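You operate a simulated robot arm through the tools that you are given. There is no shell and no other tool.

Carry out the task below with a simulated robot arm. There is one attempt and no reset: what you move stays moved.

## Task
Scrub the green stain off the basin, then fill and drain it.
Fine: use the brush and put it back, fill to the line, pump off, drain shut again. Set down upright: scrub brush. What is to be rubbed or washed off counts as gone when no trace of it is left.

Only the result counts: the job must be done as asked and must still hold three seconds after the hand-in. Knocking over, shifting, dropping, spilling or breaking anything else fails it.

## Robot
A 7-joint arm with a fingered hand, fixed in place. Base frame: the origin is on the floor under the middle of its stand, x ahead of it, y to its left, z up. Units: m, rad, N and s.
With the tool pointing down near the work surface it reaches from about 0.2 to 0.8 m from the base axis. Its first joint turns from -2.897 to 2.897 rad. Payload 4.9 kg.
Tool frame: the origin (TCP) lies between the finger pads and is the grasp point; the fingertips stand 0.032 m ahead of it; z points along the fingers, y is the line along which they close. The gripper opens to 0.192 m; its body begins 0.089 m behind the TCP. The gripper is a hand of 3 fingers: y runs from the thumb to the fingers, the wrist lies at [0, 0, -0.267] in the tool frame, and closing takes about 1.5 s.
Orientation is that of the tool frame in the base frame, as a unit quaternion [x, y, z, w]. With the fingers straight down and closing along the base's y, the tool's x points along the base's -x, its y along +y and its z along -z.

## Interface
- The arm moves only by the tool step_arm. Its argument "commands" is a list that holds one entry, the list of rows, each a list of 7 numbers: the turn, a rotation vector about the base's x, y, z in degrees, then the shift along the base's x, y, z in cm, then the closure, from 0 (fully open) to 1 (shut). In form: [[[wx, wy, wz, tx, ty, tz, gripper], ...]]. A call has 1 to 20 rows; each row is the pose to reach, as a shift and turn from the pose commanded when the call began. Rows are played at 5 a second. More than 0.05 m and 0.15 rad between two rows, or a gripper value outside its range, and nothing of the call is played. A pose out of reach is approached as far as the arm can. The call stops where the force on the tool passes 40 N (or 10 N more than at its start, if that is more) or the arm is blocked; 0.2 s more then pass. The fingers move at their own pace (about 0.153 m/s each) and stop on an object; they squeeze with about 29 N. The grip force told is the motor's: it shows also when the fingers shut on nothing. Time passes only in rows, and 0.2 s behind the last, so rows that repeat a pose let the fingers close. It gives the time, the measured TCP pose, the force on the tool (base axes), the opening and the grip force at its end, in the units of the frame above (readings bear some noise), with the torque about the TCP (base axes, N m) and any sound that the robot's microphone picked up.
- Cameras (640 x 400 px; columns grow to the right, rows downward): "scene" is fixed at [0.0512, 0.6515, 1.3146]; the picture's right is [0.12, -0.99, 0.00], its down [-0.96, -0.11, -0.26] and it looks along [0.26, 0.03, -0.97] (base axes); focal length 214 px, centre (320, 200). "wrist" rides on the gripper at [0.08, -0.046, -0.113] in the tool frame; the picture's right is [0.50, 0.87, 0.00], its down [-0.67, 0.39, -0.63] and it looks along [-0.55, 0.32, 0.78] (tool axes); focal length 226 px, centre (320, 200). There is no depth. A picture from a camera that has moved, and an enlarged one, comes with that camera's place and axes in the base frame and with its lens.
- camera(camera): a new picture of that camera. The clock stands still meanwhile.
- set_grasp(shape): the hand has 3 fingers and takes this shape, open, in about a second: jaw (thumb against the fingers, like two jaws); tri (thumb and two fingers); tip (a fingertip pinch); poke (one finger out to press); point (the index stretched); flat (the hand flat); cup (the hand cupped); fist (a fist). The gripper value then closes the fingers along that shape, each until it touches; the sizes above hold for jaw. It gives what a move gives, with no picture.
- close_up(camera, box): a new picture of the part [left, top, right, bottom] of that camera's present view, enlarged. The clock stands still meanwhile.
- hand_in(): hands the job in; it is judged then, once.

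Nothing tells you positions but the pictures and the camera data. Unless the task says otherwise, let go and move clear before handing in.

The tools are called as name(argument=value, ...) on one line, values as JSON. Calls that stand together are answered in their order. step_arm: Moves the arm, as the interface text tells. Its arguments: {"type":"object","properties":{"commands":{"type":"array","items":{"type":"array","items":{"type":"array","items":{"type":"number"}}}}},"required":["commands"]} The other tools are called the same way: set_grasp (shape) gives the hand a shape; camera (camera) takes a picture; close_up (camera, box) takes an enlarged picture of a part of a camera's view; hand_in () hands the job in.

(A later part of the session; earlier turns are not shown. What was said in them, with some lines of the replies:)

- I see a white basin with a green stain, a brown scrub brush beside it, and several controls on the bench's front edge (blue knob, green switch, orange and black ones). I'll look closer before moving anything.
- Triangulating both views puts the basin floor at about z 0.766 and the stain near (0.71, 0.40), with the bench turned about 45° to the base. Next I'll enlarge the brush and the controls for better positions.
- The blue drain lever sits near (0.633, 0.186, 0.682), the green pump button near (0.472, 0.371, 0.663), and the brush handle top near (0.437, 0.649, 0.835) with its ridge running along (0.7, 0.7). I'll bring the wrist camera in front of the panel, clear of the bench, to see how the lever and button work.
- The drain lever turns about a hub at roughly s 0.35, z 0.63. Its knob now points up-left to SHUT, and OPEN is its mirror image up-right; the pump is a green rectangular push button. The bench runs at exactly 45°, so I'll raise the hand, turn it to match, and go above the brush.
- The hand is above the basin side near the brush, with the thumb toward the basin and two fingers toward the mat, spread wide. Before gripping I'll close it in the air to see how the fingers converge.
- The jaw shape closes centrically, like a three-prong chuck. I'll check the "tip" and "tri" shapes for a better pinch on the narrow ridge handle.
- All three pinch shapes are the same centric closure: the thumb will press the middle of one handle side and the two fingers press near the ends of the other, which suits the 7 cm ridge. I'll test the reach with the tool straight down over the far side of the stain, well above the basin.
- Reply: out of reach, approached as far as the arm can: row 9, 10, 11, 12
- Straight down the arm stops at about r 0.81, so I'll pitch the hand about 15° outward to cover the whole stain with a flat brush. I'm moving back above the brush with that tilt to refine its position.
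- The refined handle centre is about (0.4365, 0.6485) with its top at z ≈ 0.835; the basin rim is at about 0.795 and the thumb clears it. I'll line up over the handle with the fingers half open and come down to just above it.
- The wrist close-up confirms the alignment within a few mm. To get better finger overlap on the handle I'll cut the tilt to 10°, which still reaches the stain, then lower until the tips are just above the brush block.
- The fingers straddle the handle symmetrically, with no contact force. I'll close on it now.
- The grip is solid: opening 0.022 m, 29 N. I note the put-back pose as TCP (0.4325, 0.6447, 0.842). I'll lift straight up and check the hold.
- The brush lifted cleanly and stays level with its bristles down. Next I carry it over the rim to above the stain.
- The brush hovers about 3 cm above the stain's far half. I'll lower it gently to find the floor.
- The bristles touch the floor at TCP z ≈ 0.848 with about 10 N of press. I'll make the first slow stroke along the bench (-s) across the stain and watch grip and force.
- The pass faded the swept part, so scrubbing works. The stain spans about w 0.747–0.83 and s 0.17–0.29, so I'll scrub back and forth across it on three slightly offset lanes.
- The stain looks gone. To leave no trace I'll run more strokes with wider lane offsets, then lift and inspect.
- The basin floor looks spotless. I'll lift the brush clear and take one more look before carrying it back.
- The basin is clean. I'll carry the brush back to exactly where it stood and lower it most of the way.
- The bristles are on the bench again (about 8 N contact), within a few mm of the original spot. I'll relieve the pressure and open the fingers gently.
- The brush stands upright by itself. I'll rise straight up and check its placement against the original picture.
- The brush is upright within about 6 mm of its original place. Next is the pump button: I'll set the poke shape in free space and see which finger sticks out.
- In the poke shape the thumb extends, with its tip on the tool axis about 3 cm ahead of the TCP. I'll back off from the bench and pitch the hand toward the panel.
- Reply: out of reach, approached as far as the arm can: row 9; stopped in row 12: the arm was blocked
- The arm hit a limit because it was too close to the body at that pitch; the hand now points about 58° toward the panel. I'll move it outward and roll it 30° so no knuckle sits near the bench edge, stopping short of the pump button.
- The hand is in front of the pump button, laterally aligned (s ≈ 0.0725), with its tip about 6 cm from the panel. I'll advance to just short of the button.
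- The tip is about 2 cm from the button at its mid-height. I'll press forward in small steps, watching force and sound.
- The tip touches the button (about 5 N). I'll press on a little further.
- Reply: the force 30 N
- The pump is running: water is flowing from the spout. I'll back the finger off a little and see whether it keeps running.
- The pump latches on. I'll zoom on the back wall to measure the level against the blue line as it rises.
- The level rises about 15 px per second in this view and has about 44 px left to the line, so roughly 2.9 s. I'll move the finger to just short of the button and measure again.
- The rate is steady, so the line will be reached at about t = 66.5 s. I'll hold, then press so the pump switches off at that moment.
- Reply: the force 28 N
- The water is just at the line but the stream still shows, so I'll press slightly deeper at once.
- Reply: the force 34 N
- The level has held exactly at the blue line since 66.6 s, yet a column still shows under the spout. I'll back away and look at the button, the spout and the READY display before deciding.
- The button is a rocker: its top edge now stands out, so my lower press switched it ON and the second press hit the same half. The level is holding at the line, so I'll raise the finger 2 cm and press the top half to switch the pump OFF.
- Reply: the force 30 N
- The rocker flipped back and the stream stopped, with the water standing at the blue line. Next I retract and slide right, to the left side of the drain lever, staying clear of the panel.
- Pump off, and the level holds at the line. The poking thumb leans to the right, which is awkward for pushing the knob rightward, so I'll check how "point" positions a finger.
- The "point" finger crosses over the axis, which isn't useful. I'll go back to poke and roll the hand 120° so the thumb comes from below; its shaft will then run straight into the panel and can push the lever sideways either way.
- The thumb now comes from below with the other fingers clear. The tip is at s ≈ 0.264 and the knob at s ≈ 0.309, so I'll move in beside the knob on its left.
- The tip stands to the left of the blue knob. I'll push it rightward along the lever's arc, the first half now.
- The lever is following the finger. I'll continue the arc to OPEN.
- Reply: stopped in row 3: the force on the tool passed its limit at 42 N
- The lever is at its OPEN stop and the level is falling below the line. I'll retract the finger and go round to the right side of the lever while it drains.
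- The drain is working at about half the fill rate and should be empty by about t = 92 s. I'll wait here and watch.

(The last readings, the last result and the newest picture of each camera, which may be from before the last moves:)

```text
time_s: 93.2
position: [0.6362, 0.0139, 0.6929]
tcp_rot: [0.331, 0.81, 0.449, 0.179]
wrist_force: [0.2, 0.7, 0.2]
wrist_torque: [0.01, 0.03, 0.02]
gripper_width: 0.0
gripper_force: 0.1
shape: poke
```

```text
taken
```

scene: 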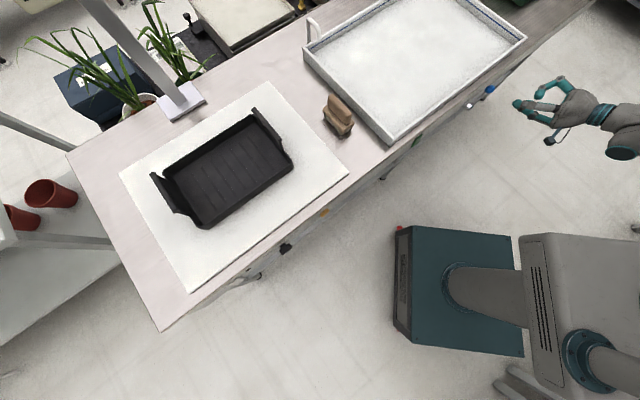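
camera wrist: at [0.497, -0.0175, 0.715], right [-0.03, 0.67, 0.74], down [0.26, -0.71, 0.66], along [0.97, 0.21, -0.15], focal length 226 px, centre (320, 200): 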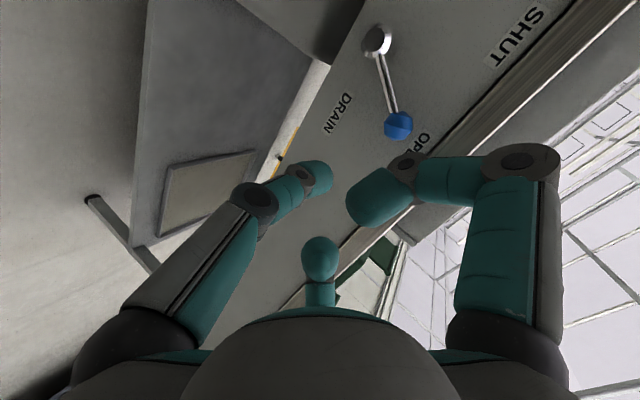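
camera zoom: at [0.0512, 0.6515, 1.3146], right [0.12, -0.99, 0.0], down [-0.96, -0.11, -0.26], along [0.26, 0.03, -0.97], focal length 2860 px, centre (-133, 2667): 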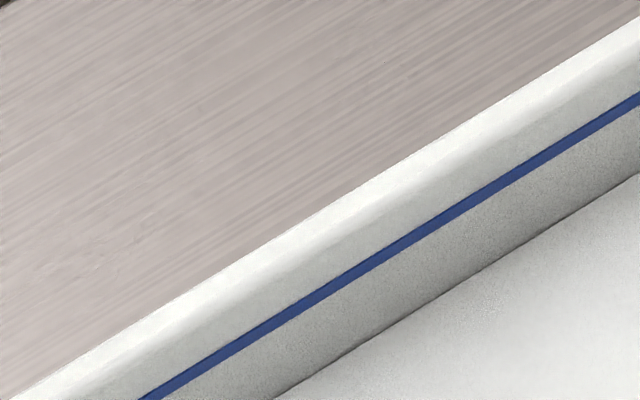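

The basin is empty and the floor is white again. Now I'll bring the finger in on the right side of the knob to shut the drain.

step_arm(commands=[[[0, 0, 0, 1.3, 1.3, 0, 0], [0, 0, 0, 2.6, 2.6, 0, 0], [0, 0, 0, 3.9, 3.9, 0, 0], [0, 0, 0, 5.2, 5.2, 0, 0], [0, 0, 0, 6.3, 6.3, 0, 0], [0, 0, 0, 6.3, 6.3, 0, 0]]])

camera(camera="wrist")

close_up(camera="scene", box=[450, 65, 530, 115])

```text
time_s: 94.7
position: [0.6994, 0.0759, 0.6928]
tcp_rot: [0.331, 0.81, 0.449, 0.179]
wrist_force: [0.5, 0.3, -0.2]
wrist_torque: [0.0, -0.03, 0.01]
gripper_width: 0.0
gripper_force: 0.1
shape: poke
```

```text
taken
camera wrist: at [0.5604, 0.0455, 0.7142], right [-0.03, 0.67, 0.74], down [0.26, -0.71, 0.66], along [0.97, 0.21, -0.15], focal length 226 px, centre (320, 200)
```

wrist: 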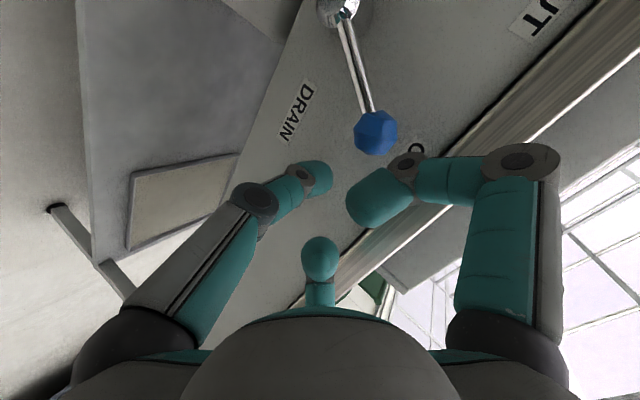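

```text
8.00 times, centred on (490, 90) of scene
camera zoom: at [0.0512, 0.6515, 1.3146], right [0.12, -0.99, 0.0], down [-0.96, -0.11, -0.26], along [0.26, 0.03, -0.97], focal length 1716 px, centre (-1040, 1080)
```

zoom: 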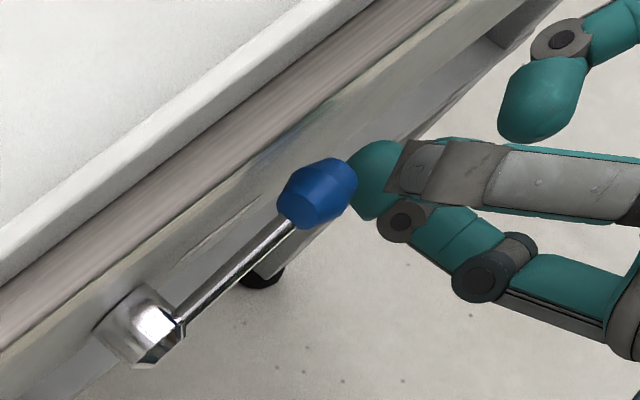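

The tip is just right of the knob. I'll push it back leftward along the arc to SHUT.

step_arm(commands=[[[0, 0, 0, -0.85, 0.85, -0.3, 0], [0, 0, 0, -1.77, 1.77, -0.6, 0], [0, 0, 0, -2.33, 2.33, -0.1, 0], [0, 0, 0, -2.9, 2.9, 0.6, 0], [0, 0, 0, -3.68, 3.68, 1.3, 0], [0, 0, 0, -4.53, 4.53, 1.9, 0], [0, 0, 0, -5.44, 5.44, 2.2, 0], [0, 0, 0, -6.36, 6.36, 2.3, 0], [0, 0, 0, -7.14, 7.14, 2.2, 0], [0, 0, 0, -7.8, 7.8, 2.0, 0]]])

camera(camera="wrist")

close_up(camera="scene", box=[440, 75, 520, 125])

```text
time_s: 96.8
position: [0.6219, 0.1528, 0.7136]
tcp_rot: [0.331, 0.81, 0.449, 0.179]
wrist_force: [-0.3, 0.3, 0.6]
wrist_torque: [-0.03, 0.0, 0.03]
gripper_width: 0.0
gripper_force: 0.0
shape: poke
```

```text
taken
camera wrist: at [0.482, 0.1235, 0.7348], right [-0.03, 0.67, 0.74], down [0.26, -0.71, 0.66], along [0.97, 0.21, -0.15], focal length 226 px, centre (320, 200)
```

wrist: 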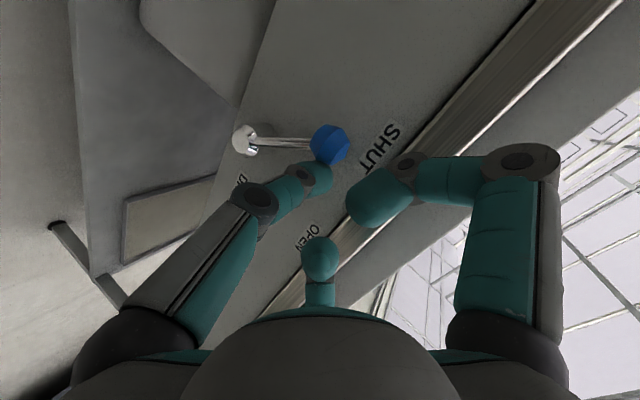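

```text
8.00 times, centred on (480, 100) of scene
camera zoom: at [0.0512, 0.6515, 1.3146], right [0.12, -0.99, 0.0], down [-0.96, -0.11, -0.26], along [0.26, 0.03, -0.97], focal length 1716 px, centre (-960, 1000)
```

zoom: 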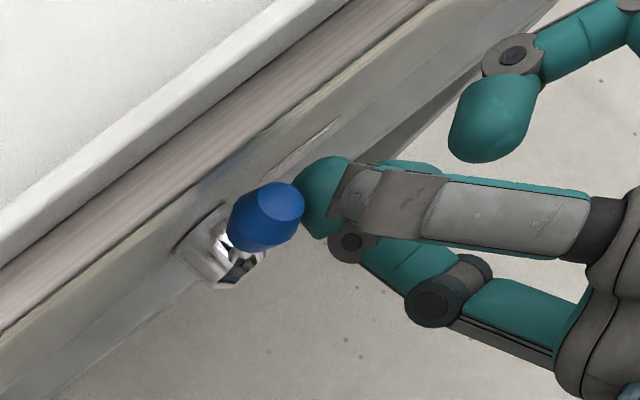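

The knob is back at its original image position. I'll nudge it slightly further to confirm it's against the SHUT stop.

step_arm(commands=[[[0, 0, 0, -0.2, 0.2, -0.1, 0], [0, 0, 0, -0.4, 0.4, -0.2, 0]]])

close_up(camera="scene", box=[440, 80, 504, 120])

```text
time_s: 97.5
position: [0.619, 0.1564, 0.7128]
tcp_rot: [0.332, 0.809, 0.45, 0.18]
wrist_force: [6.3, -14.0, 2.2]
wrist_torque: [-0.15, -0.11, -0.26]
gripper_width: 0.0002
gripper_force: 0.0
shape: poke
```

```text
10.00 times, centred on (472, 100) of scene
camera zoom: at [0.0512, 0.6515, 1.3146], right [0.12, -0.99, 0.0], down [-0.96, -0.11, -0.26], along [0.26, 0.03, -0.97], focal length 2145 px, centre (-1200, 1200)
```

zoom: 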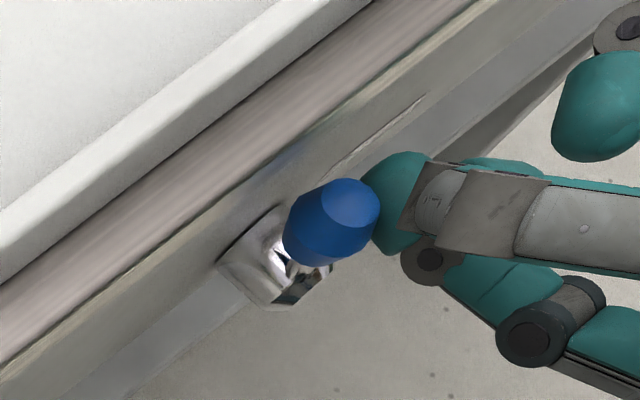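

The lever is against its SHUT stop, identical to the original picture. I'll retract clear and check everything.

step_arm(commands=[[[0, 0, 0, 1.0, -1.0, 0, 0], [0, 0, 0, 0, -3, 0, 0], [0, 0, 0, -2, -5, 0, 0], [0, 0, 0, -4, -7, 0, 0], [0, 0, 0, -6, -9, 0, 0], [0, 0, 0, -8, -11, 1, 0], [0, 0, 0, -10, -13, 3, 0], [0, 0, 0, -10, -13, 6, 0], [0, 0, 0, -10, -13, 6, 0]]])

camera(camera="scene")

camera(camera="wrist")

close_up(camera="scene", box=[290, 0, 540, 156])

close_up(camera="scene", box=[290, 10, 338, 50])

close_up(camera="scene", box=[370, 20, 480, 90])

close_up(camera="scene", box=[402, 120, 434, 152])

```text
time_s: 99.5
position: [0.5167, 0.0266, 0.7716]
tcp_rot: [0.332, 0.81, 0.449, 0.179]
wrist_force: [-0.2, 0.8, -0.1]
wrist_torque: [-0.01, 0.01, 0.03]
gripper_width: 0.0001
gripper_force: 0.1
shape: poke
```

```text
taken
```

scene: 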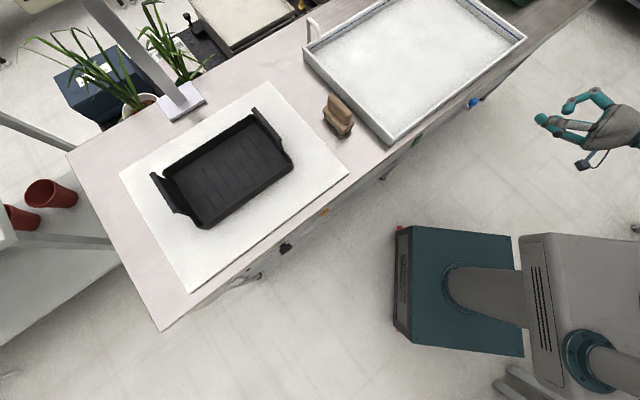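

```text
taken
camera wrist: at [0.3778, -0.0033, 0.794], right [-0.03, 0.67, 0.74], down [0.26, -0.71, 0.66], along [0.97, 0.21, -0.15], focal length 226 px, centre (320, 200)
```

wrist: 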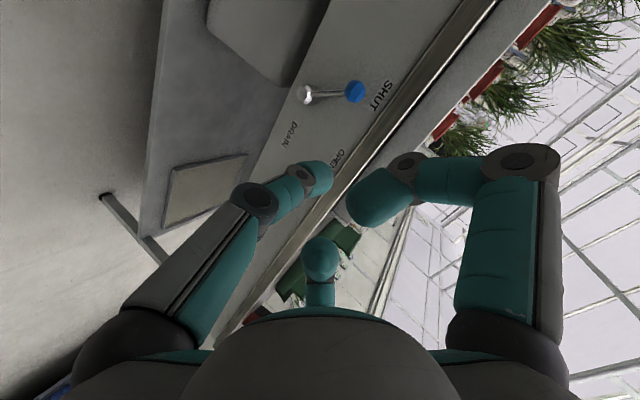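

```text
2.56 times, centred on (415, 78) of scene
camera zoom: at [0.0512, 0.6515, 1.3146], right [0.12, -0.99, 0.0], down [-0.96, -0.11, -0.26], along [0.26, 0.03, -0.97], focal length 549 px, centre (77, 512)
```

zoom: 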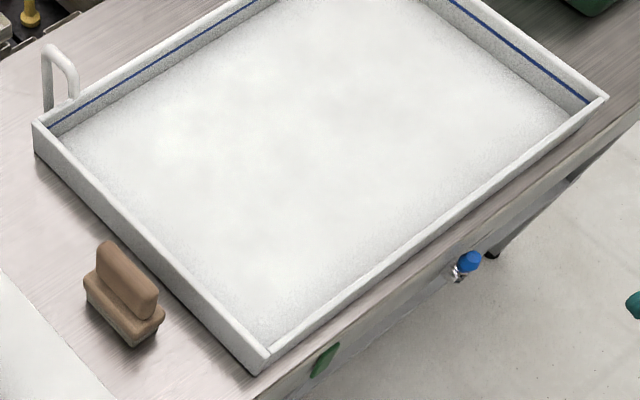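

```text
10.00 times, centred on (314, 30) of scene
camera zoom: at [0.0512, 0.6515, 1.3146], right [0.12, -0.99, 0.0], down [-0.96, -0.11, -0.26], along [0.26, 0.03, -0.97], focal length 2145 px, centre (380, 1900)
```

zoom: 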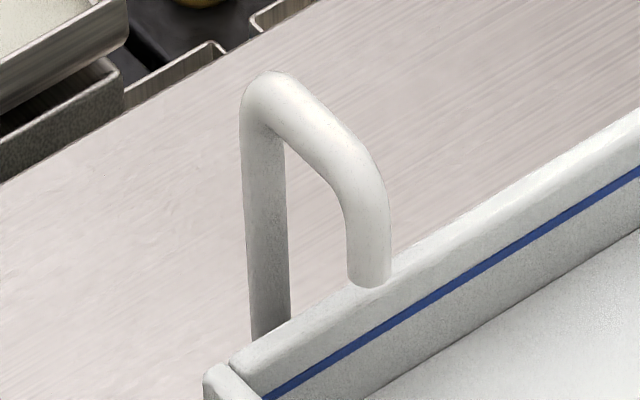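

```text
5.71 times, centred on (425, 55) of scene
camera zoom: at [0.0512, 0.6515, 1.3146], right [0.12, -0.99, 0.0], down [-0.96, -0.11, -0.26], along [0.26, 0.03, -0.97], focal length 1226 px, centre (-280, 1029)
```

zoom: 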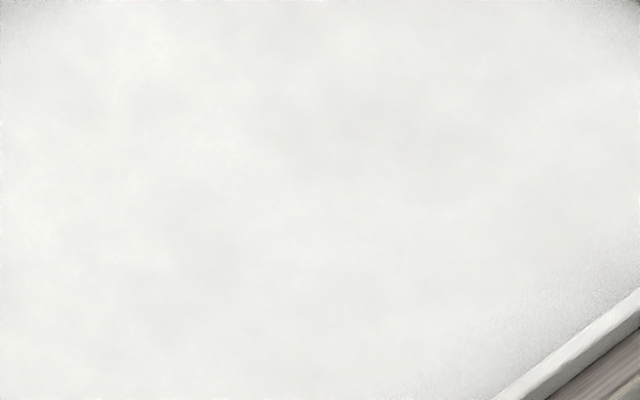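

```text
12.50 times, centred on (418, 136) of scene
camera zoom: at [0.0512, 0.6515, 1.3146], right [0.12, -0.99, 0.0], down [-0.96, -0.11, -0.26], along [0.26, 0.03, -0.97], focal length 2681 px, centre (-905, 1000)
```

zoom: 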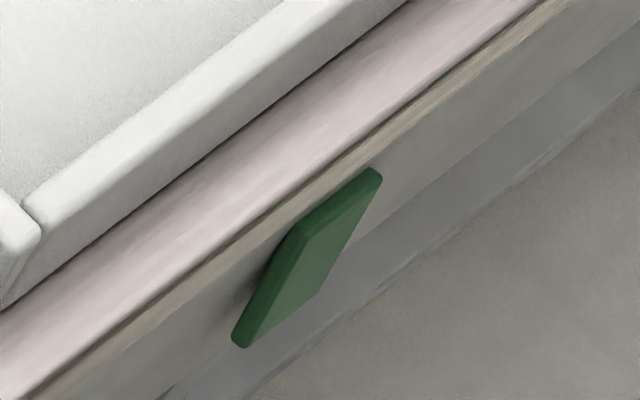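

Everything checks out. The basin is clean and empty, the pump rocker is back in its off position with no stream, the drain lever is at SHUT, the brush stands upright in its place, and the hand is clear. I'm handing in.

hand_in()

```text
The job is handed in.
```

I scrubbed the green stain off, filled the basin to the blue line, drained it and handed the job in. The final pictures showed the basin clean and empty and nothing else disturbed.

- **Stain:** no trace shows in close-ups of the basin floor.
- **Brush:** it stands upright, about 6 mm from where it started.
- **Fill:** the water reached the line and held there. My first attempt to stop the pump pressed the wrong half of the rocker switch. The pump ran about 4 seconds longer than intended, but the level stayed at the line and I saw no water outside the basin.
- **Pump:** it is off, and the spout has stopped.
- **Drain:** the lever is back against its SHUT stop.
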